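You operate a simulated robot arm through the tools that you are given. There is no shell and no other tool. Be economical: measure what you need, move in short steps, check, and stop when the job is done.

You are at the controls of a simulated robot arm. One attempt, no reset.

## Task
Put things in order on the dining table top. At the end: the pink bottle stands where the silver yellow-lid tumbler stood; the silver yellow-lid tumbler stands where the yellow eaten corn cob stood; the yellow eaten corn cob is on the brown rolling board; the silver inner pan (marked "RICE") from the dining table top is on the silver small steel tray; whatever was shut is shut again. Leave all else as you found it, and nothing knocked over.

It is judged by the outcome, as a careful person would: the job done as asked, and still so three seconds after it is handed in. It fails if anything else is knocked over, pushed out of place, dropped, spilled or broken. A push-on lid holds only when it is set on centred and level and pressed home; a screw cap is set on level and turned clockwise until tight.

## Robot
A 6-joint arm with a two-finger parallel gripper, fixed in place. Base frame: the origin is at the foot of the arm, x ahead of it, y to its left, z up; the work surface is at about z = 750. Readings come in mm, rad, newtons and seconds.
With the tool pointing down near the work surface it reaches from about 180 to 640 mm from the base axis. Its first joint turns from -1.152 to 1.152 rad. Payload 2.7 kg.
The tool frame sits at the grasp point between the pads (the TCP): z along the fingers, y along the line on which they close. The tips reach 23 mm beyond it. Largest opening 94 mm; finger width 38, thickness 10; the body of the gripper, 54 by 96 mm, starts 39 mm behind the TCP.
Orientation is told as [roll, pitch, yaw] about the base's x, y, z axes, in that order, counted from this pose: with the fingers straight down and closing along the base's y, the tool's x points along the base's -x, its y along +y and its z along -z.

## Interface
- The arm moves only by the tool servo_tool. Its argument "increments" is a list of rows, each a list of 2 entries, a list of its own where there are three numbers: the shift along the tool's x, y, z in units of 30 mm (1.0 is 30 mm), then the turn, a rotation vector about the tool's x, y, z in units of 8 degrees (1.0 is 8 degrees). In form: [[[x, y, z], [ax, ay, az]], ...]. A call has 1 to 20 rows; each row shifts and turns the commanded pose from where the row before left it, along the tool's axes as they then stand. "gripper" is the finger opening in m, from 0 to 0.094, set as the call begins (left out, the last holds). A call with a number of a shift or a turn outside -1 to 1 is refused whole. Each row takes 0.2 s and may step no farther than 50 mm and 0.15 rad from the row before; otherwise, or with a gripper value out of range, the whole call is refused. Where a pose cannot be reached the arm comes as near as it can. A force on the tool above 40 N (or 10 N above the force at the start of the call, whichever is more), or a blocked arm, ends the call early, and 0.2 s more pass. The fingers move at their own pace (about 45 mm/s each) and stop on an object; they squeeze with about 32 N. The grip force told is the motor's: it shows also when the fingers shut on nothing. Time passes only in rows, and 0.2 s behind the last, so rows that do not move let the fingers close. The reply holds the time, the measured pose of the TCP, the force on the tool along the base axes, the opening and the grip force, in the units named above and with some noise.
- Cameras (640 x 400 px; columns grow to the right, rows downward): "scene" is fixed at [87.4, -447.6, 1393.3]; the picture's right is [0.61, -0.79, 0.00], its down [-0.53, -0.41, -0.74] and it looks along [0.59, 0.45, -0.67] (base axes); focal length 363 px, centre (320, 200). "wrist" rides on the gripper at [-39, 0, -44] in the tool frame; the picture's right is [0.00, -1.00, 0.00], its down [0.97, 0.00, -0.24] and it looks along [0.24, 0.00, 0.97] (tool axes); focal length 218 px, centre (320, 200). There is no depth. A picture from a camera that has moved, and an enlarged one, comes with that camera's place and axes in the base frame and with its lens.
- capture(camera): a new picture of that camera. The clock stands still meanwhile.
- inspect(camera, box): a new picture of the part [left, top, right, bottom] of that camera's present view, enlarged. The clock stands still meanwhile.
- hand_in(): hands the job in; it is judged then, once.

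Go step by step. Nothing tells you positions but the pictures and the camera data: compare them with the known pose of the tool, close in by small moves and look again before you grip or let go. The budget is 120 turns and 84 pictures, counting those below and the enlarged ones. Unless the task says otherwise, let go and move clear before handing in, and close with one line.

The tools are called after "Call:" by a JSON object that holds its "name" and its "arguments". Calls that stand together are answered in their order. servo_tool: Moves the arm, as the interface text tells. Its arguments: {"type":"object","properties":{"increments":{"type":"array"},"gripper":{"type":"number"}},"required":["increments"]} The other tools are called the same way: capture (camera) takes a picture; inspect (camera, box) takes an enlarged picture of a part of a camera's view; hand_in () hands the job in.

At the start:

```text
t: 0.0
tcp_pos: [351.8, -33.6, 1015.3]
orientation: [0.0, -0.002, 0.0]
wrist_force: [-0.1, -0.8, 0.5]
width: 93.9
finger_force: 0.0
```

scene: 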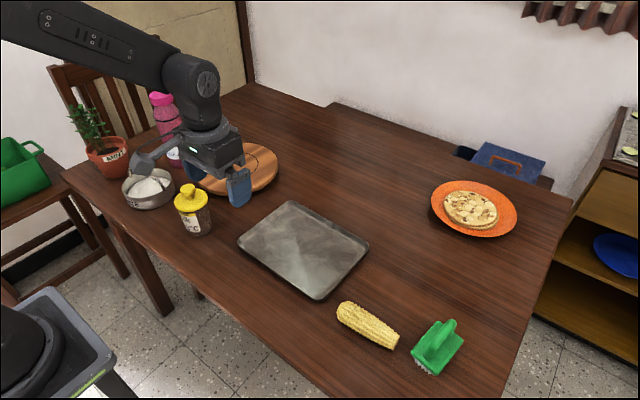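
wrist: 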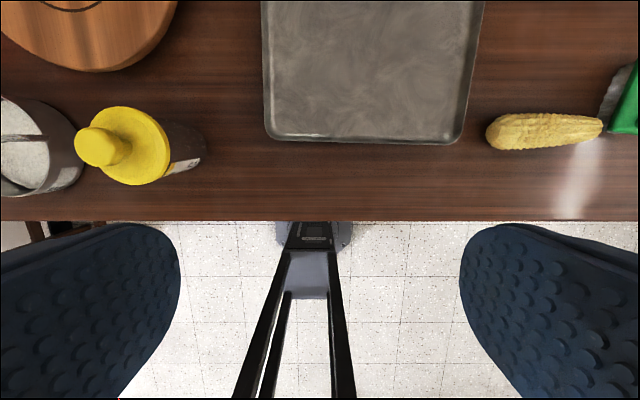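

I see the table with the tray in the middle, the corn cob at its right, and the tumbler, pan, bottle and board at its left. I'll take enlarged views before planning.

Call:
{"name": "inspect", "arguments": {"camera": "scene", "box": [60, 80, 300, 240]}}

Call:
{"name": "inspect", "arguments": {"camera": "scene", "box": [230, 190, 490, 390]}}

```text
2.50 times, centred on (180, 160) of scene
camera zoom: at [87.4, -447.6, 1393.3], right [0.61, -0.79, 0.0], down [-0.53, -0.41, -0.74], along [0.59, 0.45, -0.67], focal length 908 px, centre (670, 300)
```

zoom: 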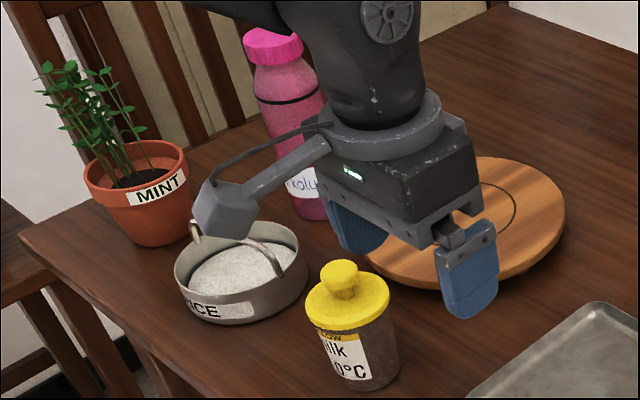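

```text
2.00 times, centred on (360, 290) of scene
camera zoom: at [87.4, -447.6, 1393.3], right [0.61, -0.79, 0.0], down [-0.53, -0.41, -0.74], along [0.59, 0.45, -0.67], focal length 726 px, centre (240, 20)
```

zoom: 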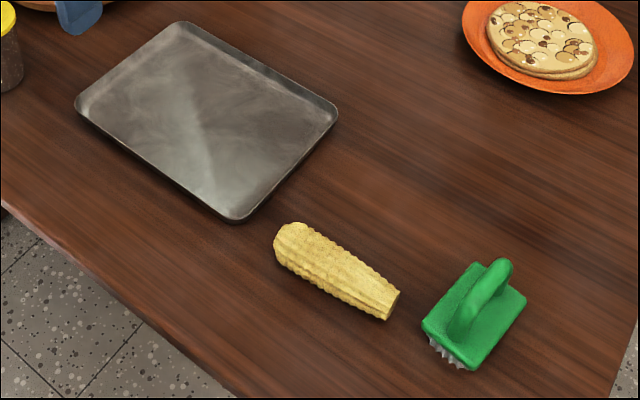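

The corn cob lies at about (412, -315), the tumbler at (391, 148), the pan at (393, 345), the bottle at (528, 426), the board at (600, 245) and the tray at (494, -88). The corn goes first, so I move above it and turn the gripper to close along x.

Call:
{"name": "servo_tool", "arguments": {"increments": [[[-0.2, -0.94, 0.2], [0, 0, 0]], [[-0.2, -0.94, 0.2], [0, 0, 0]], [[-0.2, -0.94, 0.2], [0, 0, 0]], [[-0.2, -0.94, 0.2], [0, 0, 0]], [[-0.2, -0.94, 0.2], [0, 0, 0]], [[-0.2, -0.94, 0.2], [0, 0, 0]], [[-0.2, -0.94, 0.2], [0, 0, 0]], [[-0.2, -0.94, 0.2], [0, 0, 0]], [[-0.2, -0.94, 0.2], [0, 0, 0]], [[-0.2, -0.94, 0.2], [0, 0, 0]]], "gripper": 0.094}}

Call:
{"name": "servo_tool", "arguments": {"increments": [[[0, 0, 0.1], [0, 0, 0.9375]], [[0, 0, 0.1], [0, 0, 0.9375]], [[0, 0, 0.1], [0, 0, 0.9375]], [[0, 0, 0.1], [0, 0, 0.9375]], [[0, 0, 0.1], [0, 0, 0.9375]], [[0, 0, 0.1], [0, 0, 0.9375]], [[0, 0, 0.1], [0, 0, 0.9375]], [[0, 0, 0.1], [0, 0, 0.9375]], [[0, 0, 0.1], [0, 0, 0.9375]], [[0, 0, 0.1], [0, 0, 0.9375]], [[0, 0, 0.1], [0, 0, 0.9375]], [[0, 0, 0.1], [0, 0, 0.9375]]]}}

Call:
{"name": "capture", "arguments": {"camera": "wrist"}}

Call:
{"name": "capture", "arguments": {"camera": "scene"}}

```text
t: 2.2
tcp_pos: [411.7, -317.2, 955.0]
orientation: [0.002, -0.001, 0.0]
wrist_force: [-0.1, 0.2, -0.7]
width: 93.7
finger_force: 0.1
```

```text
t: 4.8
tcp_pos: [411.9, -314.3, 918.8]
orientation: [0.003, -0.001, -1.573]
wrist_force: [0.6, -0.3, -0.2]
width: 94.0
finger_force: 0.1
```

```text
79 pictures are left
camera wrist: at [412.9, -353.4, 963.6], right [-1.0, 0.0, 0.0], down [0.0, 0.97, 0.24], along [0.0, 0.24, -0.97], focal length 218 px, centre (320, 200)
```

wrist: 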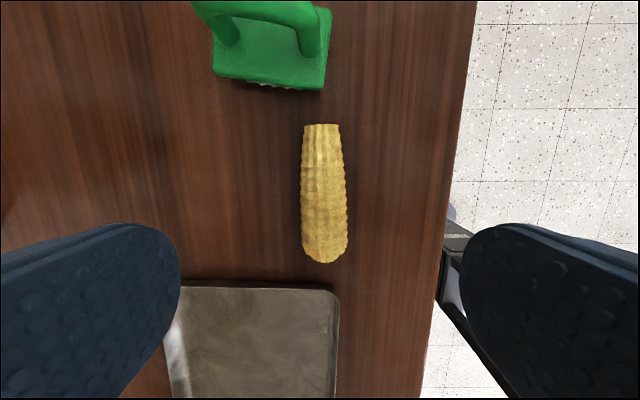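

```text
78 pictures are left
```

scene: 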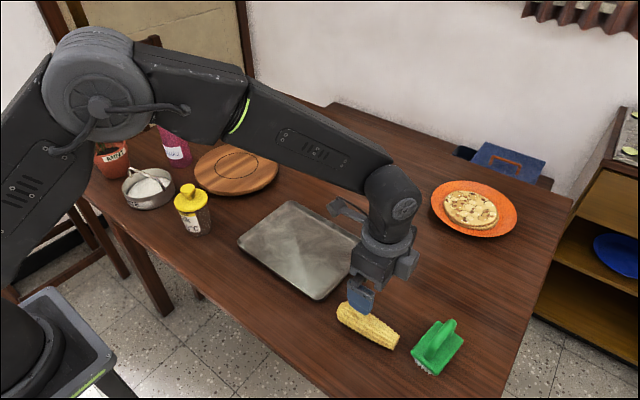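

The cob is centred at about (410, -307) and is about 41 mm wide. I descend onto it and grip.

Call:
{"name": "servo_tool", "arguments": {"increments": [[[0.3, -0.06, 0.9], [0, 0, 0]], [[0, 0, 1], [0, 0, 0]], [[0, 0, 1], [0, 0, 0]], [[0, 0, 0.9], [0, 0, 0]], [[0, 0, 0.6], [0, 0, 0]], [[0, 0, 0.3], [0, 0, 0]], [[0, 0, 0], [0, 0, 0]]]}}

Call:
{"name": "servo_tool", "arguments": {"increments": [[[0, 0, 0], [0, 0, 0]], [[0, 0, 0], [0, 0, 0]], [[0, 0, 0], [0, 0, 0]], [[0, 0, 0], [0, 0, 0]], [[0, 0, 0], [0, 0, 0]], [[0, 0, 0], [0, 0, 0]]], "gripper": 0.025}}

Call:
{"name": "capture", "arguments": {"camera": "wrist"}}

```text
t: 6.4
tcp_pos: [411.7, -305.5, 779.6]
orientation: [0.001, 0.001, -1.571]
wrist_force: [0.0, 0.3, 0.5]
width: 93.9
finger_force: 0.0
```

```text
t: 7.8
tcp_pos: [411.0, -305.1, 779.2]
orientation: [0.002, 0.0, -1.569]
wrist_force: [0.4, 0.8, 0.6]
width: 38.7
finger_force: 31.5
```

```text
77 pictures are left
camera wrist: at [411.6, -344.4, 822.3], right [-1.0, 0.0, 0.0], down [0.0, 0.97, 0.24], along [0.0, 0.24, -0.97], focal length 218 px, centre (320, 200)
```

wrist: 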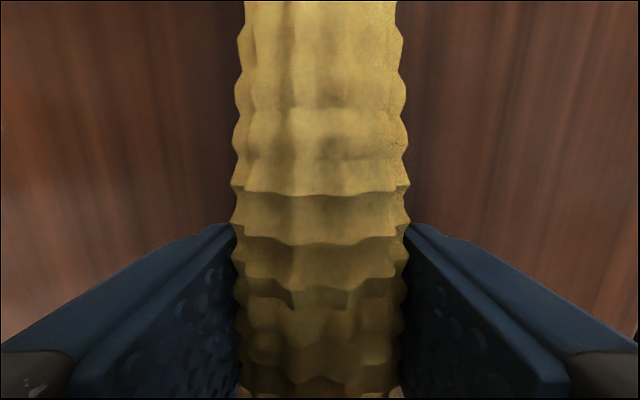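

The cob is held with the grip 29 mm above its underside. I lift it and carry it toward the board.

Call:
{"name": "servo_tool", "arguments": {"increments": [[[0, 0, -0.5], [0, 0, 0]], [[0, 0, -1], [0, 0, 0]], [[0, 0, -1], [0, 0, 0]], [[0, 0, -1], [0, 0, 0]], [[0, 0, -1], [0, 0, 0]], [[0, 0, -1], [0, 0, 0]]]}}

Call:
{"name": "servo_tool", "arguments": {"increments": [[[1, 0.26, 0], [0, 0, 0]], [[1, 0.26, 0], [0, 0, 0]], [[1, 0.26, 0], [0, 0, 0]], [[1, 0.26, 0], [0, 0, 0]], [[1, 0.26, 0], [0, 0, 0]], [[1, 0.26, 0], [0, 0, 0]], [[1, 0.26, 0], [0, 0, 0]], [[1, 0.26, 0], [0, 0, 0]], [[1, 0.26, 0], [0, 0, 0]], [[1, 0.26, 0], [0, 0, 0]], [[1, 0.26, 0], [0, 0, 0]], [[1, 0.26, 0], [0, 0, 0]], [[1, 0.26, 0], [0, 0, 0]], [[1, 0.26, 0], [0, 0, 0]], [[1, 0.26, 0], [0, 0, 0]], [[1, 0.26, 0], [0, 0, 0]], [[0.8, 0.1, 0], [0, 0, 0]]]}}

Call:
{"name": "capture", "arguments": {"camera": "wrist"}}

Call:
{"name": "capture", "arguments": {"camera": "scene"}}

```text
t: 9.2
tcp_pos: [409.6, -304.1, 945.3]
orientation: [0.003, 0.001, -1.57]
wrist_force: [-1.1, 0.2, -0.1]
width: 25.0
finger_force: 0.1
```

```text
t: 12.8
tcp_pos: [540.4, 200.4, 944.7]
orientation: [-0.001, -0.002, -1.571]
wrist_force: [-0.3, -0.1, -0.2]
width: 24.8
finger_force: 0.0
```

```text
76 pictures are left
camera wrist: at [539.0, 161.8, 988.6], right [-1.0, 0.0, 0.0], down [0.0, 0.97, 0.24], along [0.0, 0.24, -0.97], focal length 218 px, centre (320, 200)
```

wrist: 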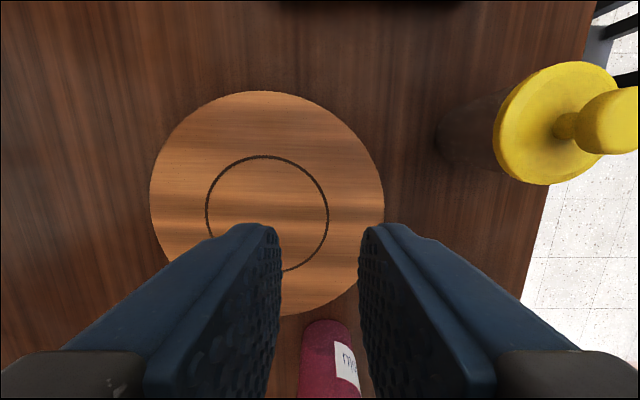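

```text
75 pictures are left
```

scene: 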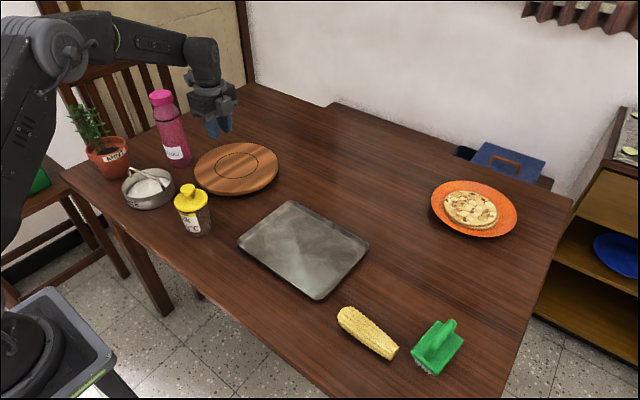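

The cob slipped out on lifting and still lies near its place. I now have the board at (594, 235) with a radius of about 120. I go back above the cob and open.

Call:
{"name": "servo_tool", "arguments": {"increments": [[[-1, -0.26, 0], [0, 0, 0]], [[-1, -0.26, 0], [0, 0, 0]], [[-1, -0.26, 0], [0, 0, 0]], [[-1, -0.26, 0], [0, 0, 0]], [[-1, -0.26, 0], [0, 0, 0]], [[-1, -0.26, 0], [0, 0, 0]], [[-1, -0.26, 0], [0, 0, 0]], [[-1, -0.26, 0], [0, 0, 0]], [[-1, -0.26, 0], [0, 0, 0]], [[-1, -0.26, 0], [0, 0, 0]], [[-1, -0.26, 0], [0, 0, 0]], [[-1, -0.26, 0], [0, 0, 0]], [[-1, -0.26, 0], [0, 0, 0]], [[-1, -0.26, 0], [0, 0, 0]], [[-1, -0.26, 0], [0, 0, 0]], [[-1, -0.26, 0], [0, 0, 0]], [[-0.9, -0.1, 0], [0, 0, 0]]], "gripper": 0.094}}

Call:
{"name": "capture", "arguments": {"camera": "wrist"}}

Call:
{"name": "inspect", "arguments": {"camera": "scene", "box": [300, 280, 480, 392]}}

```text
t: 16.4
tcp_pos: [411.0, -310.4, 943.8]
orientation: [0.002, -0.001, -1.569]
wrist_force: [0.2, 0.5, -0.3]
width: 94.0
finger_force: 0.0
```

```text
74 pictures are left
camera wrist: at [411.1, -349.0, 988.7], right [-1.0, 0.0, 0.0], down [0.0, 0.97, 0.24], along [0.0, 0.24, -0.97], focal length 218 px, centre (320, 200)
```

wrist: 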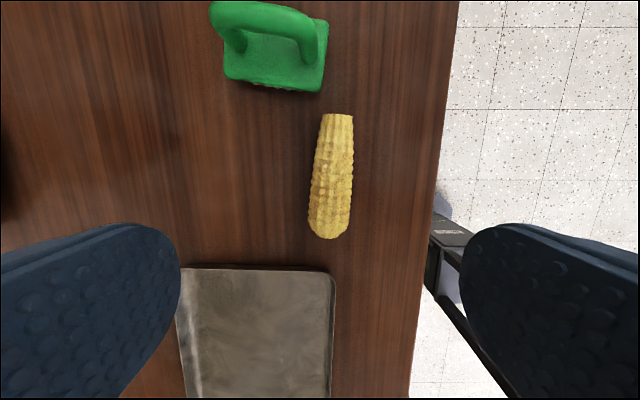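

```text
3.56 times, centred on (390, 336) of scene
camera zoom: at [87.4, -447.6, 1393.3], right [0.61, -0.79, 0.0], down [-0.53, -0.41, -0.74], along [0.59, 0.45, -0.67], focal length 1292 px, centre (71, -284)
```

zoom: 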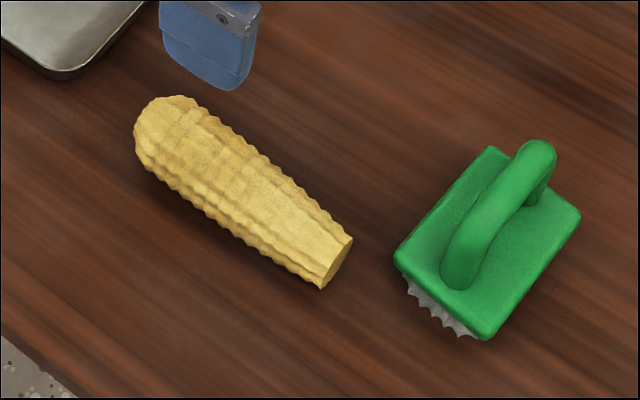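

The cob now lies with its ends at (402, -251) and (395, -378). I'll grip nearer the thick end, lower and aligned, with the jaw target fully closed.

Call:
{"name": "servo_tool", "arguments": {"increments": [[[0.5, -0.37, 0.5], [0, 0, 0]], [[0, 0, 1], [0, 0, 0.4]], [[0, 0, 1], [0, 0, 0]], [[0, 0, 1], [0, 0, 0]], [[0, 0, 1], [0, 0, 0]], [[0, 0, 0.7], [0, 0, 0]], [[0, 0, 0.43], [0, 0, 0]], [[0, 0, 0], [0, 0, 0]]]}}

Call:
{"name": "servo_tool", "arguments": {"increments": [[[0, 0, 0], [0, 0, 0]], [[0, 0, 0], [0, 0, 0]], [[0, 0, 0], [0, 0, 0]], [[0, 0, 0], [0, 0, 0]], [[0, 0, 0], [0, 0, 0]], [[0, 0, 0], [0, 0, 0]], [[0, 0, 0], [0, 0, 0]], [[0, 0, 0], [0, 0, 0]]], "gripper": 0.0}}

Call:
{"name": "servo_tool", "arguments": {"increments": [[[0, 0, -0.2], [0, 0, 0]], [[0, 0, -0.2], [0, 0, 0]], [[0, 0, -0.2], [0, 0, 0]], [[0, 0, -0.2], [0, 0, 0]], [[0, 0, 0], [0, 0, 0]]]}}

Call:
{"name": "capture", "arguments": {"camera": "scene"}}

```text
t: 18.2
tcp_pos: [400.3, -294.0, 775.8]
orientation: [0.002, 0.0, -1.627]
wrist_force: [-1.0, 0.1, -1.1]
width: 94.1
finger_force: 0.0
```

```text
t: 20.0
tcp_pos: [399.9, -294.7, 775.1]
orientation: [0.002, -0.001, -1.627]
wrist_force: [0.5, 0.9, 0.4]
width: 43.5
finger_force: 31.7
```

```text
t: 21.2
tcp_pos: [398.9, -294.4, 798.0]
orientation: [0.001, 0.0, -1.627]
wrist_force: [-0.2, 0.5, -1.2]
width: 40.9
finger_force: 32.8
```

```text
72 pictures are left
```

scene: 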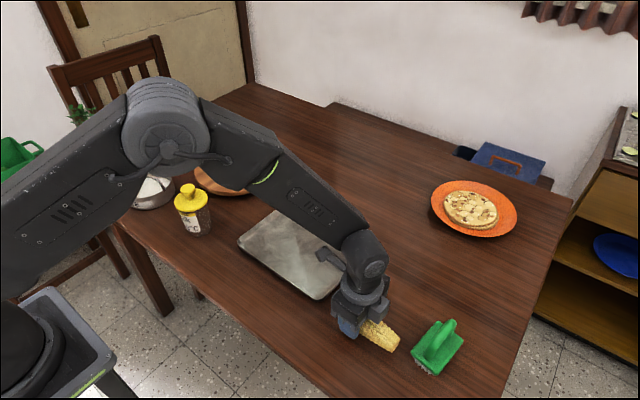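

The width shrank a little on the lift, so I check whether the cob is really off the table.

Call:
{"name": "capture", "arguments": {"camera": "wrist"}}

Call:
{"name": "inspect", "arguments": {"camera": "scene", "box": [310, 260, 470, 390]}}

```text
71 pictures are left
camera wrist: at [398.1, -332.7, 842.3], right [-1.0, 0.06, 0.0], down [0.05, 0.97, 0.24], along [0.01, 0.24, -0.97], focal length 218 px, centre (320, 200)
```

wrist: 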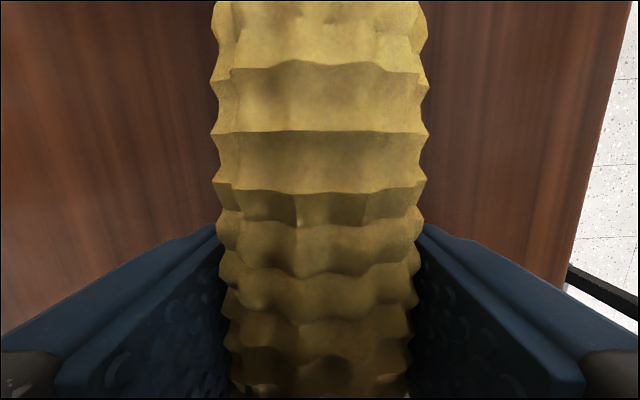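

```text
3.08 times, centred on (390, 325) of scene
camera zoom: at [87.4, -447.6, 1393.3], right [0.61, -0.79, 0.0], down [-0.53, -0.41, -0.74], along [0.59, 0.45, -0.67], focal length 1118 px, centre (105, -185)
```

zoom: 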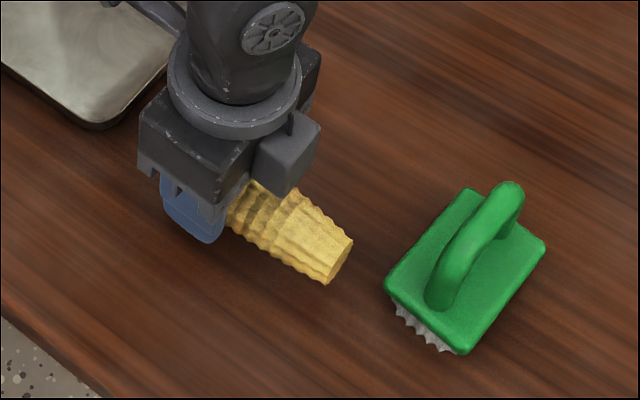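

The cob is held. I raise it in gentle steps and carry it over the board.

Call:
{"name": "servo_tool", "arguments": {"increments": [[[0, 0, -0.3], [0, 0, 0]], [[0, 0, -0.5], [0, 0, 0]], [[0, 0, -0.6], [0, 0, 0]], [[0, 0, -0.6], [0, 0, 0]], [[0, 0, -0.6], [0, 0, 0]], [[0, 0, -0.6], [0, 0, 0]], [[0, 0, -0.6], [0, 0, 0]], [[0, 0, -0.6], [0, 0, 0]], [[0, 0, -0.3], [0, 0, 0]]]}}

Call:
{"name": "servo_tool", "arguments": {"increments": [[[0.5, 0.1, 0], [0, 0, 0]], [[0.9, 0.217, 0], [0, 0, 0]], [[1, 0.24, 0], [0, 0, 0]], [[1, 0.24, 0], [0, 0, 0]], [[1, 0.24, 0], [0, 0, 0]], [[1, 0.24, 0], [0, 0, 0]], [[1, 0.24, 0], [0, 0, 0]], [[1, 0.24, 0], [0, 0, 0]], [[1, 0.24, 0], [0, 0, 0]], [[1, 0.24, 0], [0, 0, 0]], [[1, 0.24, 0], [0, 0, 0]], [[1, 0.24, 0], [0, 0, 0]], [[1, 0.24, 0], [0, 0, 0]], [[1, 0.24, 0], [0, 0, 0]], [[1, 0.24, 0], [0, 0, 0]], [[1, 0.24, 0], [0, 0, 0]], [[1, 0.24, 0], [0, 0, 0]], [[1, 0.24, 0], [0, 0, 0]], [[0.7, 0.16, 0], [0, 0, 0]], [[0.3, 0.1, 0], [0, 0, 0]]]}}

Call:
{"name": "capture", "arguments": {"camera": "wrist"}}

Call:
{"name": "capture", "arguments": {"camera": "scene"}}

```text
t: 23.2
tcp_pos: [398.2, -294.6, 940.0]
orientation: [0.003, 0.0, -1.626]
wrist_force: [0.5, 0.3, 0.0]
width: 40.2
finger_force: 32.0
```

```text
t: 27.4
tcp_pos: [560.6, 250.9, 938.5]
orientation: [0.002, 0.0, -1.627]
wrist_force: [-0.2, 0.6, -0.2]
width: 40.1
finger_force: 32.3
```

```text
69 pictures are left
camera wrist: at [559.5, 213.0, 982.9], right [-1.0, 0.06, 0.0], down [0.05, 0.97, 0.24], along [0.01, 0.24, -0.97], focal length 218 px, centre (320, 200)
```

wrist: 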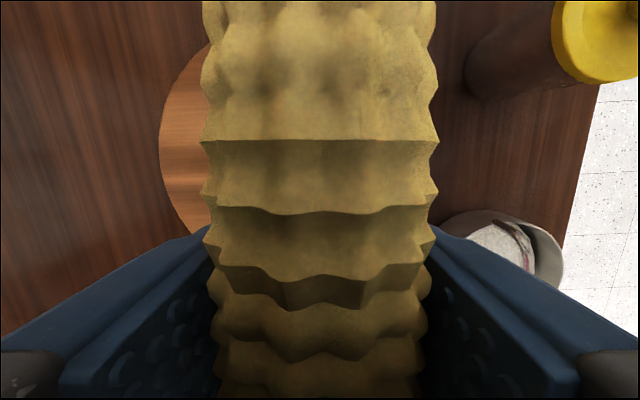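

```text
68 pictures are left
```

scene: 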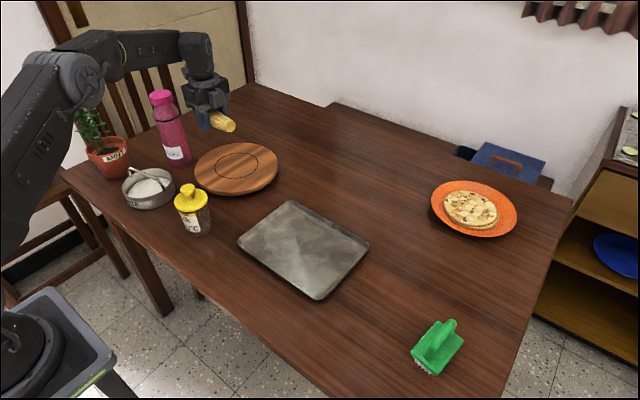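

The cob is above the board. I check its tilt and the board's thickness.

Call:
{"name": "inspect", "arguments": {"camera": "scene", "box": [130, 60, 300, 210]}}

```text
2.67 times, centred on (215, 135) of scene
camera zoom: at [87.4, -447.6, 1393.3], right [0.61, -0.79, 0.0], down [-0.53, -0.41, -0.74], along [0.59, 0.45, -0.67], focal length 969 px, centre (600, 373)
```

zoom: 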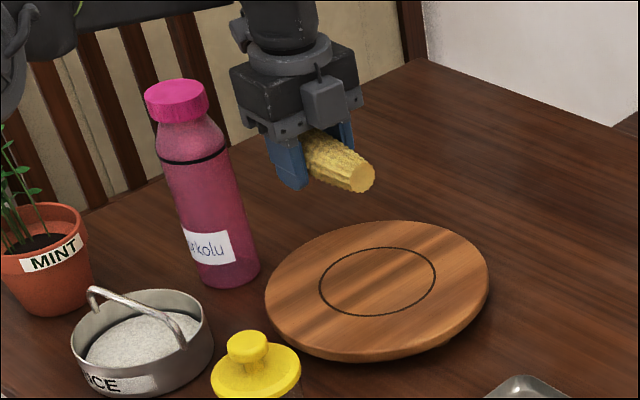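

The cob's narrow end is tilted up by about 10°, so the thick end will touch first and level it. I descend to just above the board.

Call:
{"name": "servo_tool", "arguments": {"increments": [[[0, 0, 0.6], [0, 0, 0]], [[0, 0, 0.8], [0, 0, 0]], [[0, 0, 0.8], [0, 0, 0]], [[0, 0, 0.8], [0, 0, 0]], [[0, 0, 0.6], [0, 0, 0]], [[0, 0, 0.4], [0, 0, 0]], [[0, 0, 0.2], [0, 0, 0]], [[0, 0, 0], [0, 0, 0]]]}}

Call:
{"name": "servo_tool", "arguments": {"increments": [[[0, 0, 0.1], [0, 0, 0]], [[0, 0, 0.1], [0, 0, 0]], [[0, 0, 0], [0, 0, 0]]]}}

Call:
{"name": "inspect", "arguments": {"camera": "scene", "box": [160, 90, 300, 210]}}

```text
t: 29.2
tcp_pos: [561.1, 249.3, 812.6]
orientation: [0.001, 0.002, -1.626]
wrist_force: [0.1, 0.6, -1.5]
width: 38.5
finger_force: 32.0
```

```text
t: 30.0
tcp_pos: [563.0, 250.8, 810.0]
orientation: [0.003, -0.001, -1.623]
wrist_force: [-7.7, -3.9, 16.2]
width: 38.3
finger_force: 32.1
```

```text
3.33 times, centred on (230, 150) of scene
camera zoom: at [86.9, -447.8, 1393.3], right [0.61, -0.79, 0.0], down [-0.53, -0.41, -0.74], along [0.59, 0.45, -0.67], focal length 1211 px, centre (620, 367)
```

zoom: 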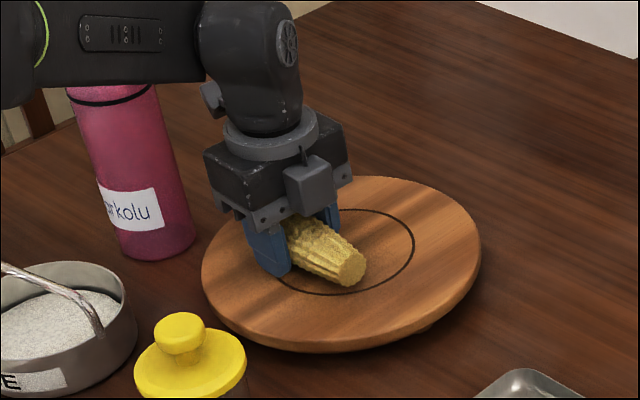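

The thick end has touched the board at 16 N. I ease off slightly and open the fingers a little so the cob settles between them.

Call:
{"name": "servo_tool", "arguments": {"increments": [[[0, 0, -0.07], [0, 0, 0]], [[0, 0, 0], [0, 0, 0]]]}}

Call:
{"name": "servo_tool", "arguments": {"increments": [[[0, 0, 0], [0, 0, 0]], [[0, 0, 0], [0, 0, 0]], [[0, 0, 0], [0, 0, 0]]], "gripper": 0.05}}

Call:
{"name": "inspect", "arguments": {"camera": "scene", "box": [160, 90, 300, 210]}}

Call:
{"name": "capture", "arguments": {"camera": "wrist"}}

```text
t: 30.6
tcp_pos: [561.6, 250.1, 808.3]
orientation: [0.003, 0.001, -1.627]
wrist_force: [-1.5, -1.3, 5.1]
width: 38.1
finger_force: 32.3
```

```text
t: 31.4
tcp_pos: [560.5, 250.6, 808.0]
orientation: [0.001, -0.002, -1.626]
wrist_force: [0.2, -0.4, 1.2]
width: 49.6
finger_force: 0.0
```

```text
3.33 times, centred on (230, 150) of scene
camera zoom: at [87.4, -447.6, 1393.3], right [0.61, -0.79, 0.0], down [-0.53, -0.41, -0.74], along [0.59, 0.45, -0.67], focal length 1211 px, centre (620, 367)
```

zoom: 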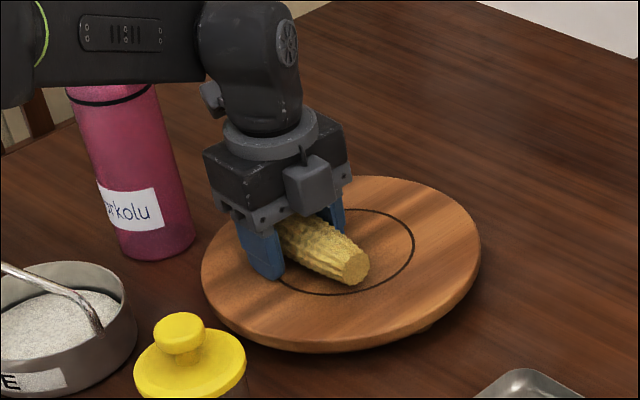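

```text
64 pictures are left
camera wrist: at [560.0, 211.9, 852.9], right [-1.0, 0.06, 0.0], down [0.05, 0.97, 0.24], along [0.01, 0.24, -0.97], focal length 218 px, centre (320, 200)
```

wrist: 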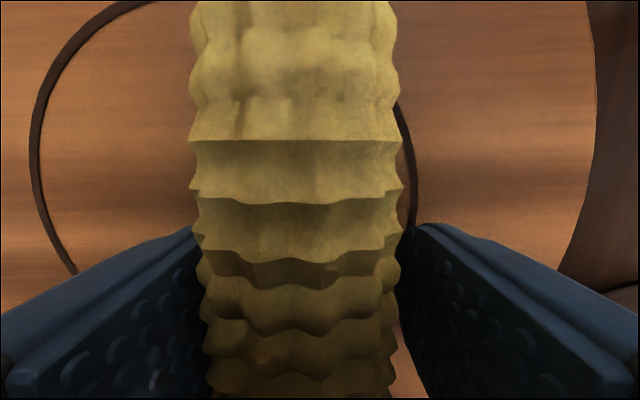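

The cob rests on the board. I open wider, rise clear and check that it stays.

Call:
{"name": "servo_tool", "arguments": {"increments": [[[0, 0, 0], [0, 0, 0]], [[0, 0, 0], [0, 0, 0]], [[0, 0, -0.4], [0, 0, 0]], [[0, 0, -0.8], [0, 0, 0]], [[0, 0, -1], [0, 0, 0]], [[0, 0, -1], [0, 0, 0]], [[0, 0, -1], [0, 0, 0]], [[0, 0, -1], [0, 0, 0]], [[0, 0, -1], [0, 0, 0]]], "gripper": 0.08}}

Call:
{"name": "capture", "arguments": {"camera": "wrist"}}

Call:
{"name": "inspect", "arguments": {"camera": "scene", "box": [80, 80, 300, 240]}}

```text
t: 33.4
tcp_pos: [561.8, 251.3, 995.8]
orientation: [0.002, 0.0, -1.627]
wrist_force: [-0.7, 0.1, -0.1]
width: 79.8
finger_force: 0.1
```

```text
63 pictures are left
camera wrist: at [560.0, 212.4, 1039.8], right [-1.0, 0.06, 0.0], down [0.05, 0.97, 0.24], along [0.01, 0.24, -0.97], focal length 218 px, centre (320, 200)
```

wrist: 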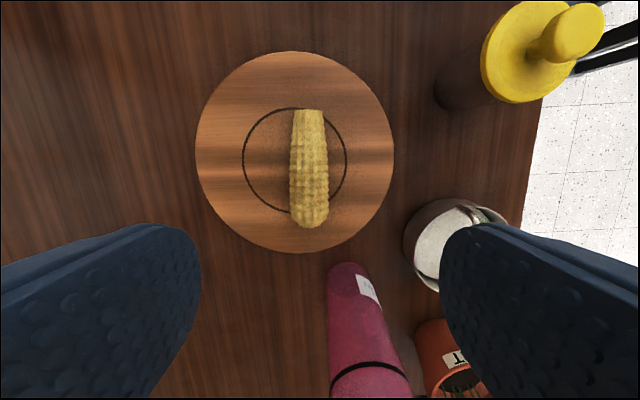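

```text
2.50 times, centred on (190, 160) of scene
camera zoom: at [87.4, -447.6, 1393.3], right [0.61, -0.79, 0.0], down [-0.53, -0.41, -0.74], along [0.59, 0.45, -0.67], focal length 908 px, centre (645, 300)
```

zoom: 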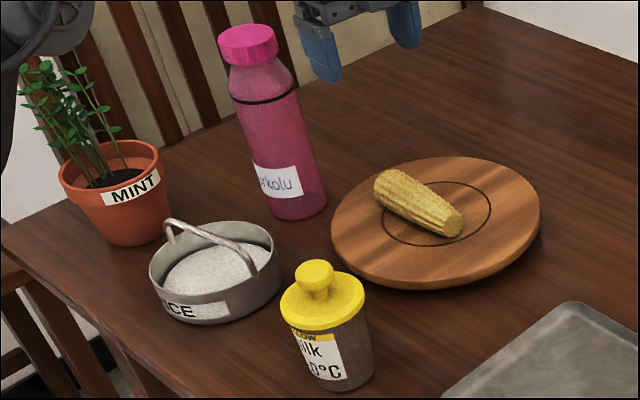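

The cob is settled on the board. The tumbler is at about (392, 149) with its lid at about 850 and its knob at about 885, so I'll hold its body from the side with the tool nearly horizontal. First I back off high and turn.

Call:
{"name": "servo_tool", "arguments": {"increments": [[[-0.555, -0.895, 0], [0, 0, 0]], [[-0.555, -0.895, 0], [0, 0, 0]], [[-0.555, -0.895, 0], [0, 0, 0]], [[-0.555, -0.895, 0], [0, 0, 0]], [[-0.555, -0.895, 0], [0, 0, 0]], [[-0.555, -0.895, 0], [0, 0, 0]], [[-0.555, -0.895, 0], [0, 0, 0]], [[-0.555, -0.895, 0], [0, 0, 0]]]}}

Call:
{"name": "servo_tool", "arguments": {"increments": [[[0, 0, 0], [0, 0, -0.948]], [[0, 0, 0], [0, 0, -0.948]], [[0, 0, 0], [0, 0, -0.948]], [[0, 0, 0], [0, 0, -0.948]], [[0, 0, 0], [0, 0, -0.948]], [[0, 0, 0], [0, 0, -0.948]], [[0, 0, 0], [0, 0, -0.948]], [[0, 0, 0], [0, 0, -0.948]], [[0, 0, 0], [0, 0, -0.948]], [[0, 0, 0], [0, 0, -0.948]], [[0, 0, 0], [0, 0, -0.948]], [[0, 0, 0], [0, 0, -0.948]], [[0, 0, 0], [0, 0, -0.948]], [[0, 0, 0], [0, 0, -0.948]], [[0, 0, 0], [0, 0, -0.948]]], "gripper": 0.094}}

Call:
{"name": "servo_tool", "arguments": {"increments": [[[0, 0, 0], [0, -0.9375, 0]], [[0, 0, 0], [0, -0.9375, 0]], [[0, 0, 0], [0, -0.9375, 0]], [[0, 0, 0], [0, -0.9375, 0]], [[0, 0, 0], [0, -0.9375, 0]], [[0, 0, 0], [0, -0.9375, 0]], [[0, 0, 0], [0, -0.9375, 0]], [[0, 0, 0], [0, -0.9375, 0]], [[0, 0, 0], [0, -0.9375, 0]], [[0, 0, 0], [0, -0.9375, 0]]]}}

Call:
{"name": "capture", "arguments": {"camera": "wrist"}}

Call:
{"name": "capture", "arguments": {"camera": "scene"}}

```text
t: 35.2
tcp_pos: [339.4, 126.9, 995.8]
orientation: [0.001, 0.001, -1.629]
wrist_force: [-0.2, -0.3, -0.3]
width: 79.9
finger_force: 0.0
```

```text
t: 38.4
tcp_pos: [340.0, 128.0, 994.9]
orientation: [0.001, -0.003, 0.36]
wrist_force: [0.1, -1.1, -0.5]
width: 93.8
finger_force: 0.0
```

```text
t: 40.6
tcp_pos: [346.9, 122.5, 1036.9]
orientation: [-0.016, -0.677, 0.332]
wrist_force: [-0.4, -0.1, 0.6]
width: 94.0
finger_force: 0.0
out of reach, approached as far as the arm can: row 5, 6, 7, 8, 9, 10
```

```text
61 pictures are left
camera wrist: at [350.5, 123.5, 1095.3], right [0.32, -0.95, 0.01], down [-0.86, -0.29, -0.42], along [0.4, 0.12, -0.91], focal length 218 px, centre (320, 200)
```

wrist: 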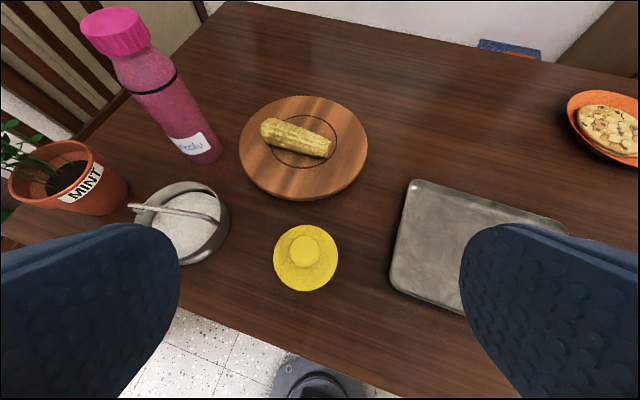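

```text
60 pictures are left
```

scene: 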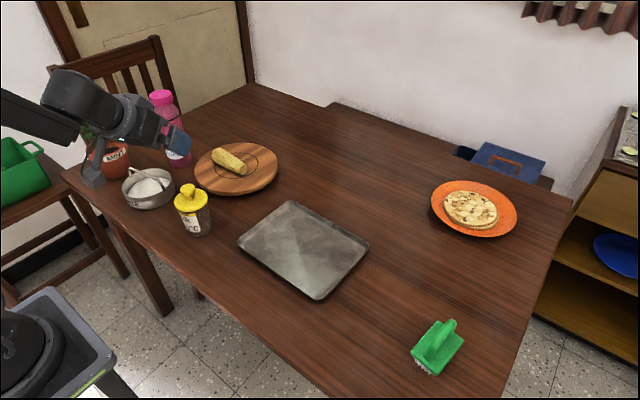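

Tilting outward this close to the base runs out of reach. I'll approach the tumbler from its right side instead, which keeps the wrist farther out, so I first undo the tilt.

Call:
{"name": "servo_tool", "arguments": {"increments": [[[0, 0, 0], [0, 0.9375, 0]], [[0, 0, 0], [0, 0.9375, 0]], [[0, 0, 0], [0, 0.9375, 0]], [[0, 0, 0], [0, 0.9375, 0]]]}}

```text
t: 41.6
tcp_pos: [358.9, 108.1, 1041.9]
orientation: [-0.063, -0.26, 0.299]
wrist_force: [0.2, 0.5, 0.4]
width: 93.8
finger_force: 0.1
out of reach, approached as far as the arm can: row 1, 2
```

Call:
{"name": "servo_tool", "arguments": {"increments": [[[0, 0, 0], [0, 0.93, 0]], [[0, 0, 0], [0, 0.93, 0]], [[0, 0, 0], [0, 0, 0]]]}}

```text
t: 42.4
tcp_pos: [359.1, 109.5, 1041.8]
orientation: [-0.064, -0.001, 0.28]
wrist_force: [0.4, 0.2, 0.1]
width: 93.8
finger_force: 0.1
```

Call:
{"name": "servo_tool", "arguments": {"increments": [[[0, 0, 0], [-0.458, 0, 0]], [[0, 0, 0], [0, 0, -0.843]], [[0, 0, 0], [0, 0, -0.843]], [[0, 0, 0], [0, 0, -0.843]], [[0, 0, 0], [0, 0, -0.843]], [[0, 0, 0], [0, 0, -0.843]], [[0, 0, 0], [0, 0, -0.843]], [[0, 0, 0], [0, 0, -0.843]], [[0, 0, 0], [0, 0, -0.843]], [[0.76, -0.47, 0.91], [0, 0, 0]], [[0.76, -0.47, 0.91], [0, 0, 0]], [[0.76, -0.47, 0.91], [0, 0, 0]]]}}

Call:
{"name": "servo_tool", "arguments": {"increments": [[[0, 0, 0], [0, -0.9375, 0]], [[0, 0, 0], [0, -0.9375, 0]], [[0, 0, 0], [0, -0.9375, 0]], [[0, 0, 0], [0, -0.9375, 0]], [[0, 0, 0], [0, -0.9375, 0]], [[0, 0, 0], [0, -0.9375, 0]], [[0, 0, 0], [0, -0.9375, 0]], [[0, 0, 0], [0, -0.9375, 0]], [[0, 0, 0], [0, -0.9375, 0]], [[0, 0, 0], [0, -0.9375, 0]]]}}

Call:
{"name": "capture", "arguments": {"camera": "wrist"}}

Call:
{"name": "capture", "arguments": {"camera": "scene"}}

```text
t: 45.0
tcp_pos: [375.6, 28.9, 960.5]
orientation: [-0.003, -0.002, 1.224]
wrist_force: [0.3, 0.0, 0.2]
width: 93.8
finger_force: 0.0
```

```text
t: 47.2
tcp_pos: [376.1, 29.8, 958.2]
orientation: [-0.011, -1.315, 1.232]
wrist_force: [0.6, 0.5, 0.3]
width: 94.1
finger_force: 0.1
```

```text
59 pictures are left
camera wrist: at [365.2, 0.1, 1007.7], right [0.94, -0.34, 0.0], down [-0.16, -0.45, -0.88], along [0.3, 0.82, -0.48], focal length 218 px, centre (320, 200)
```

wrist: 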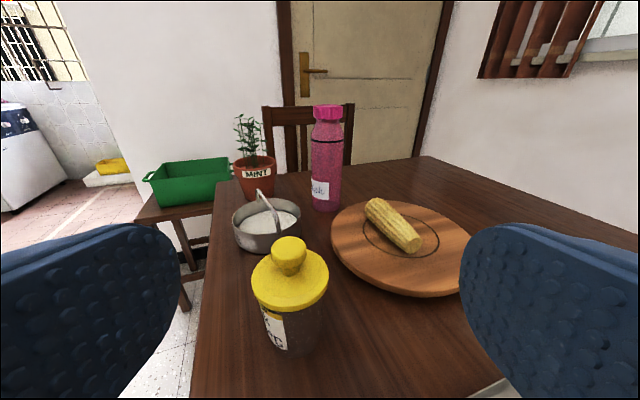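

```text
58 pictures are left
```

scene: 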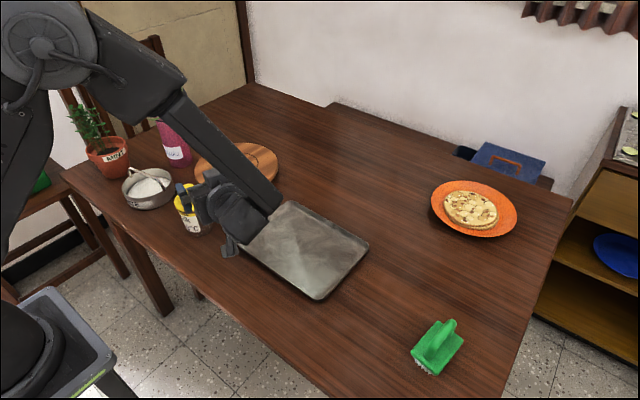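

The side pose works. The tumbler is 117 mm ahead and about 27 mm left of the grasp axis, so I shift left and descend beside it.

Call:
{"name": "servo_tool", "arguments": {"increments": [[[0.86, 0.15, 0.225], [0, 0, 0]], [[0.86, 0.15, 0.225], [0, 0, 0]], [[0.86, 0.15, 0.225], [0, 0, 0]], [[0.86, 0.15, 0.225], [0, 0, 0]], [[0.86, 0.15, 0.225], [0, 0, 0]], [[0.6, 0.15, 0.157], [0, 0, 0]]]}}

Call:
{"name": "capture", "arguments": {"camera": "wrist"}}

Call:
{"name": "capture", "arguments": {"camera": "scene"}}

```text
t: 48.4
tcp_pos: [356.8, 36.5, 842.5]
orientation: [-0.001, -1.319, 1.223]
wrist_force: [-6.2, -3.9, 16.3]
width: 94.1
finger_force: 0.1
stopped in row 5: the force on the tool passed its limit (the readings are from after the stop); the commanded pose is now the measured one
```

```text
57 pictures are left
camera wrist: at [345.6, 5.1, 891.8], right [0.94, -0.34, 0.0], down [-0.16, -0.45, -0.88], along [0.3, 0.83, -0.47], focal length 218 px, centre (320, 200)
```

wrist: 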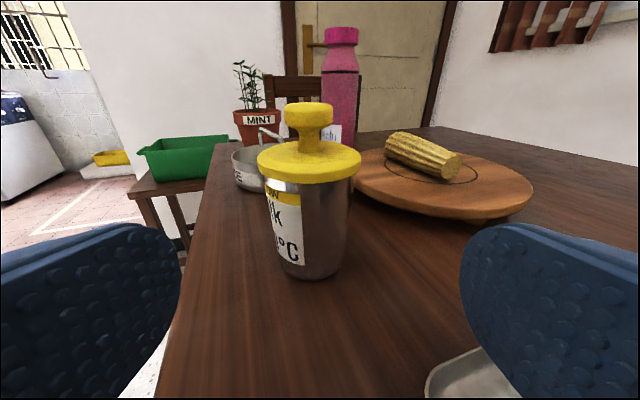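

```text
56 pictures are left
```

scene: 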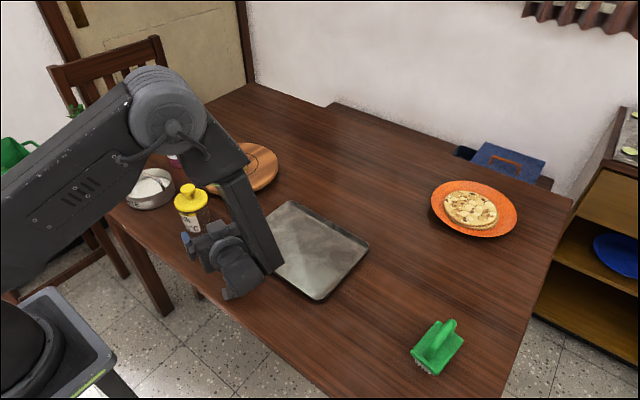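

Something touched at 16 N, so I back up straight and inspect what was near.

Call:
{"name": "servo_tool", "arguments": {"increments": [[[-0.5, 0, -0.13], [0, 0, 0]], [[-0.3, 0, -0.08], [0, 0, 0]]]}}

Call:
{"name": "inspect", "arguments": {"camera": "scene", "box": [150, 150, 390, 310]}}

```text
t: 49.0
tcp_pos: [358.0, 35.8, 866.0]
orientation: [-0.007, -1.319, 1.229]
wrist_force: [-0.2, 0.7, -0.4]
width: 94.0
finger_force: 0.2
```

```text
2.50 times, centred on (270, 230) of scene
camera zoom: at [87.4, -447.6, 1393.3], right [0.61, -0.79, 0.0], down [-0.53, -0.41, -0.74], along [0.59, 0.45, -0.67], focal length 908 px, centre (445, 125)
```

zoom: 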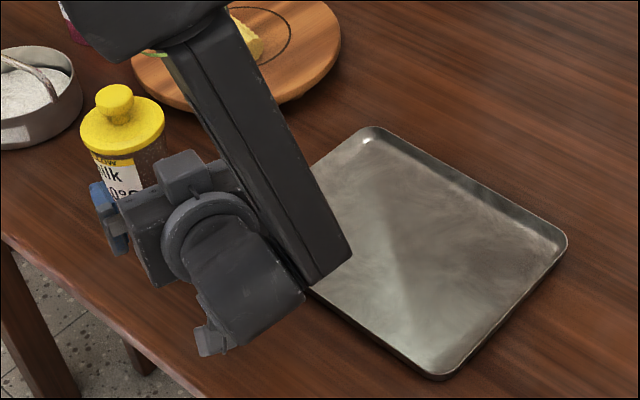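

The bracket that sticks out of the tool's +x side points down in this pose and must have touched the table. I raise and roll the tool 180° about its own axis so the bracket points up.

Call:
{"name": "servo_tool", "arguments": {"increments": [[[-0.97, 0, -0.25], [0, 0, 0]], [[-0.97, 0, -0.25], [0, 0, 0]], [[-0.97, 0, -0.25], [0, 0, 0]], [[-0.5, 0, -0.13], [0, 0, 0]]]}}

Call:
{"name": "servo_tool", "arguments": {"increments": [[[0, 0, 0], [0, 0, 1]], [[0, 0, 0], [0, 0, 1]], [[0, 0, 0], [0, 0, 1]], [[0, 0, 0], [0, 0, 1]], [[0, 0, 0], [0, 0, 1]], [[0, 0, 0], [0, 0, 1]], [[0, 0, 0], [0, 0, 1]], [[0, 0, 0], [0, 0, 1]], [[0, 0, 0], [0, 0, 1]], [[0, 0, 0], [0, 0, 1]], [[0, 0, 0], [0, 0, 1]], [[0, 0, 0], [0, 0, 1]], [[0, 0, 0], [0, 0, 1]], [[0, 0, 0], [0, 0, 1]], [[0, 0, 0], [0, 0, 1]], [[0, 0, 0], [0, 0, 1]], [[0, 0, 0], [0, 0, 1]], [[0, 0, 0], [0, 0, 1]], [[0, 0, 0], [0, 0, 1]], [[0, 0, 0], [0, 0, 1]]]}}

Call:
{"name": "servo_tool", "arguments": {"increments": [[[0, 0, 0], [0, 0, 1]], [[0, 0, 0], [0, 0, 1]], [[0, 0, 0], [0, 0, 0.5]], [[0, 0, 0], [0, -0.8, 0]], [[0, 0, 0], [0, -0.8, 0]]]}}

Call:
{"name": "capture", "arguments": {"camera": "scene"}}

```text
t: 50.0
tcp_pos: [357.4, 36.0, 974.8]
orientation: [-0.008, -1.318, 1.228]
wrist_force: [-0.3, -1.5, 0.3]
width: 94.3
finger_force: 0.1
```

```text
t: 54.2
tcp_pos: [356.0, 35.9, 972.9]
orientation: [0.925, 1.146, -0.949]
wrist_force: [0.6, 0.8, -0.8]
width: 94.0
finger_force: 0.0
```

```text
t: 55.4
tcp_pos: [356.1, 37.0, 973.9]
orientation: [0.004, 1.094, -1.919]
wrist_force: [0.4, 0.0, -0.2]
width: 94.3
finger_force: 0.0
```

```text
54 pictures are left
```

scene: 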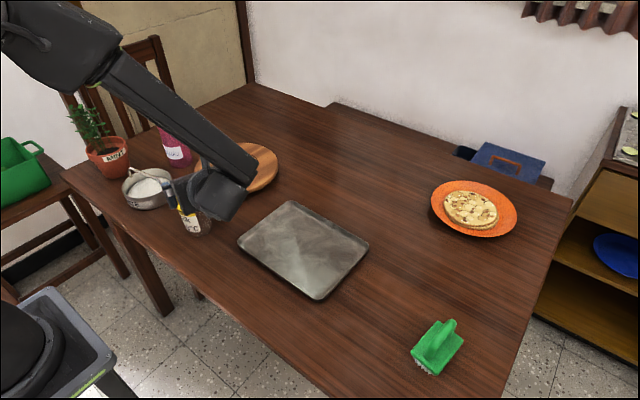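

The tool now points sideways with the bracket up. I descend again to the tumbler's right side.

Call:
{"name": "servo_tool", "arguments": {"increments": [[[-0.787, -0.04, 0.583], [0, 0, 0]], [[-0.787, -0.04, 0.583], [0, 0, 0]], [[-0.787, -0.04, 0.583], [0, 0, 0]], [[-0.787, -0.04, 0.583], [0, 0, 0]], [[-0.5, -0.04, 0.37], [0, 0, 0]], [[-0.5, -0.04, 0.37], [0, 0, 0]], [[-0.5, -0.04, 0.37], [0, 0, 0]]]}}

Call:
{"name": "capture", "arguments": {"camera": "wrist"}}

Call:
{"name": "inspect", "arguments": {"camera": "scene", "box": [120, 130, 320, 260]}}

```text
t: 57.0
tcp_pos: [358.6, 65.5, 803.1]
orientation: [0.006, 1.097, -1.915]
wrist_force: [0.3, -0.4, 0.0]
width: 94.0
finger_force: 0.1
```

```text
53 pictures are left
camera wrist: at [339.7, 12.0, 787.6], right [-0.94, 0.34, 0.0], down [0.08, 0.22, 0.97], along [0.33, 0.91, -0.23], focal length 218 px, centre (320, 200)
```

wrist: 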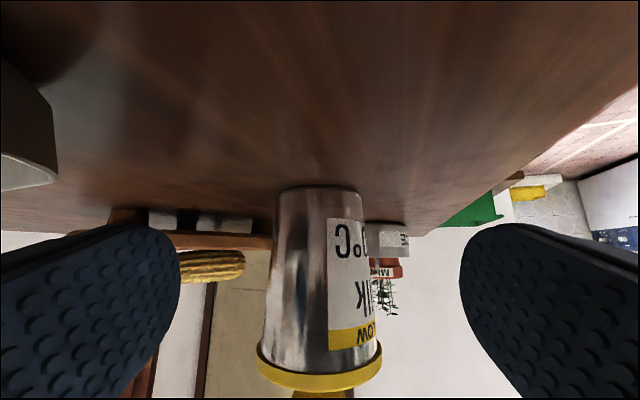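

```text
3.08 times, centred on (220, 195) of scene
camera zoom: at [87.4, -447.6, 1393.3], right [0.61, -0.79, 0.0], down [-0.53, -0.41, -0.74], along [0.59, 0.45, -0.67], focal length 1118 px, centre (628, 215)
```

zoom: 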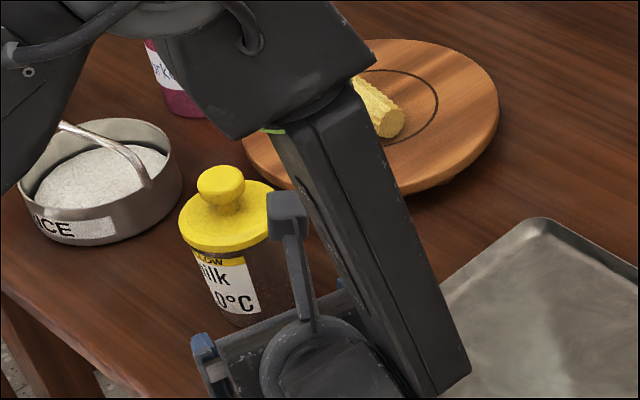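

The tumbler is centred between the fingers and clear of them. I move in so the pads reach its axis below the lid.

Call:
{"name": "servo_tool", "arguments": {"increments": [[[0.17, 0, 0.62], [0, 0, 0]], [[0.17, 0, 0.62], [0, 0, 0]], [[0.17, 0, 0.62], [0, 0, 0]], [[0.085, 0, 0.31], [0, 0, 0]], [[0.085, 0, 0.31], [0, 0, 0]], [[0, 0, 0], [0, 0, 0]]]}}

Call:
{"name": "capture", "arguments": {"camera": "wrist"}}

Call:
{"name": "inspect", "arguments": {"camera": "scene", "box": [120, 130, 320, 260]}}

```text
t: 58.4
tcp_pos: [385.0, 136.4, 786.8]
orientation: [0.003, 1.096, -1.918]
wrist_force: [-0.1, 0.1, 0.8]
width: 94.0
finger_force: 0.1
```

```text
51 pictures are left
camera wrist: at [365.8, 83.1, 772.1], right [-0.94, 0.34, 0.0], down [0.08, 0.22, 0.97], along [0.33, 0.91, -0.23], focal length 218 px, centre (320, 200)
```

wrist: 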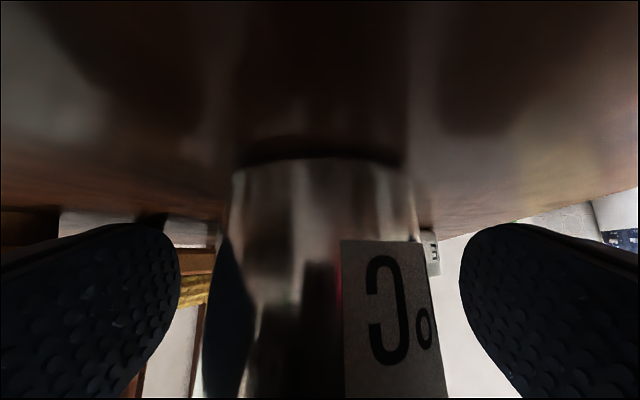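

```text
3.08 times, centred on (220, 195) of scene
camera zoom: at [87.4, -447.6, 1393.3], right [0.61, -0.79, 0.0], down [-0.53, -0.41, -0.74], along [0.59, 0.45, -0.67], focal length 1118 px, centre (628, 215)
```

zoom: 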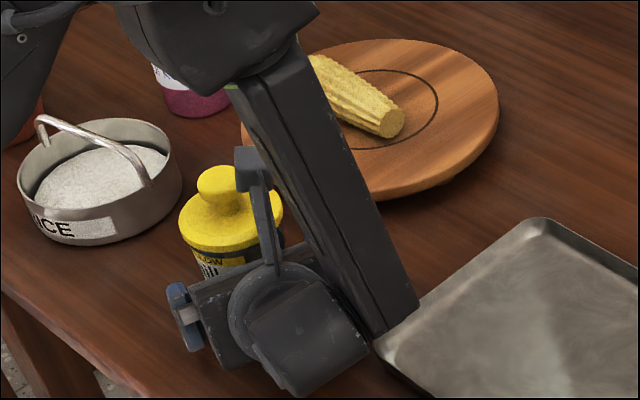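

The body is centred between the pads. I close the gripper.

Call:
{"name": "servo_tool", "arguments": {"increments": [[[0, 0, 0], [0, 0, 0]], [[0, 0, 0], [0, 0, 0]], [[0, 0, 0], [0, 0, 0]], [[0, 0, 0], [0, 0, 0]], [[0, 0, 0], [0, 0, 0]], [[0, 0, 0], [0, 0, 0]]], "gripper": 0.0}}

Call:
{"name": "servo_tool", "arguments": {"increments": [[[0.15, 0, -0.077], [0, 0, 0]], [[0.15, 0, -0.077], [0, 0, 0]], [[0.15, 0, -0.077], [0, 0, 0]], [[0, 0, 0], [0, 0, 0]]]}}

Call:
{"name": "capture", "arguments": {"camera": "wrist"}}

Call:
{"name": "inspect", "arguments": {"camera": "scene", "box": [120, 130, 320, 260]}}

```text
t: 59.8
tcp_pos: [384.3, 136.6, 787.2]
orientation: [0.005, 1.097, -1.917]
wrist_force: [2.1, 1.0, -0.5]
width: 63.5
finger_force: 32.1
```

```text
t: 60.8
tcp_pos: [382.9, 136.4, 802.1]
orientation: [0.003, 1.096, -1.918]
wrist_force: [-0.1, 0.1, -2.8]
width: 63.4
finger_force: 31.6
```

```text
49 pictures are left
camera wrist: at [365.1, 83.3, 786.8], right [-0.94, 0.34, 0.0], down [0.08, 0.22, 0.97], along [0.33, 0.91, -0.23], focal length 218 px, centre (320, 200)
```

wrist: 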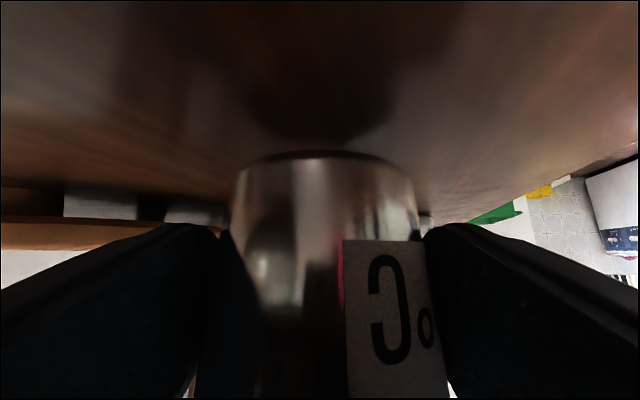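

```text
3.08 times, centred on (220, 195) of scene
camera zoom: at [87.4, -447.6, 1393.3], right [0.61, -0.79, 0.0], down [-0.53, -0.41, -0.74], along [0.59, 0.45, -0.67], focal length 1118 px, centre (628, 215)
```

zoom: 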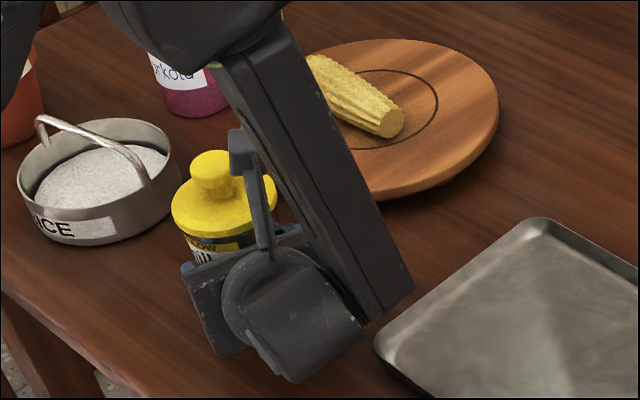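

The tumbler is held firmly and lifted level. I raise it, carry it toward the cob's old spot and swing the heading on the way.

Call:
{"name": "servo_tool", "arguments": {"increments": [[[0.6, 0, -0.31], [0, 0, 0]], [[0.6, 0, -0.31], [0, 0, 0]], [[0.6, 0, -0.31], [0, 0, 0]], [[0.6, 0, -0.31], [0, 0, 0]], [[-0.398, 0.335, -0.77], [0, 0, 0]], [[-0.398, 0.335, -0.77], [0, 0, 0]], [[-0.398, 0.335, -0.77], [0, 0, 0]], [[-0.398, 0.335, -0.77], [0, 0, 0]], [[-0.398, 0.335, -0.77], [0, 0, 0]], [[-0.398, 0.335, -0.77], [0, 0, 0]], [[-0.398, 0.335, -0.77], [0, 0, 0]], [[-0.398, 0.335, -0.77], [0, 0, 0]]]}}

Call:
{"name": "servo_tool", "arguments": {"increments": [[[0, 0, 0], [-0.806, 0, 0.416]], [[0, 0, 0], [-0.806, 0, 0.416]], [[0, 0, 0], [-0.806, 0, 0.416]], [[0, 0, 0], [-0.806, 0, 0.416]], [[0, 0, 0], [-0.806, 0, 0.416]], [[0, 0, 0], [-0.806, 0, 0.416]], [[0, 0, 0], [-0.806, 0, 0.416]], [[0, 0, 0], [-0.806, 0, 0.416]]]}}

Call:
{"name": "capture", "arguments": {"camera": "scene"}}

```text
t: 63.4
tcp_pos: [391.4, -87.6, 880.7]
orientation: [0.004, 1.097, -1.915]
wrist_force: [0.5, 0.6, -2.6]
width: 63.3
finger_force: 32.3
```

```text
t: 65.2
tcp_pos: [387.8, -87.4, 881.8]
orientation: [0.001, 1.097, -2.934]
wrist_force: [-0.3, -0.4, -2.9]
width: 63.1
finger_force: 32.1
```

```text
47 pictures are left
```

scene: 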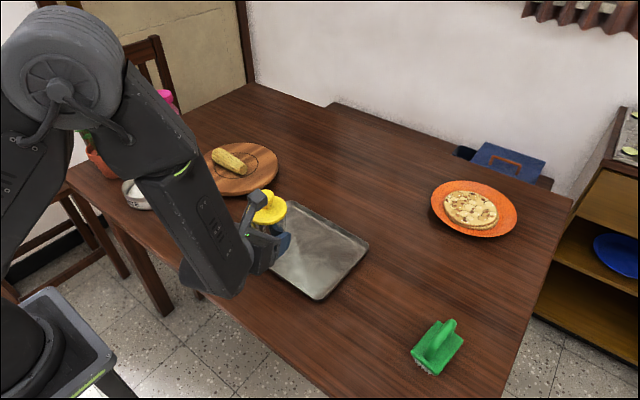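

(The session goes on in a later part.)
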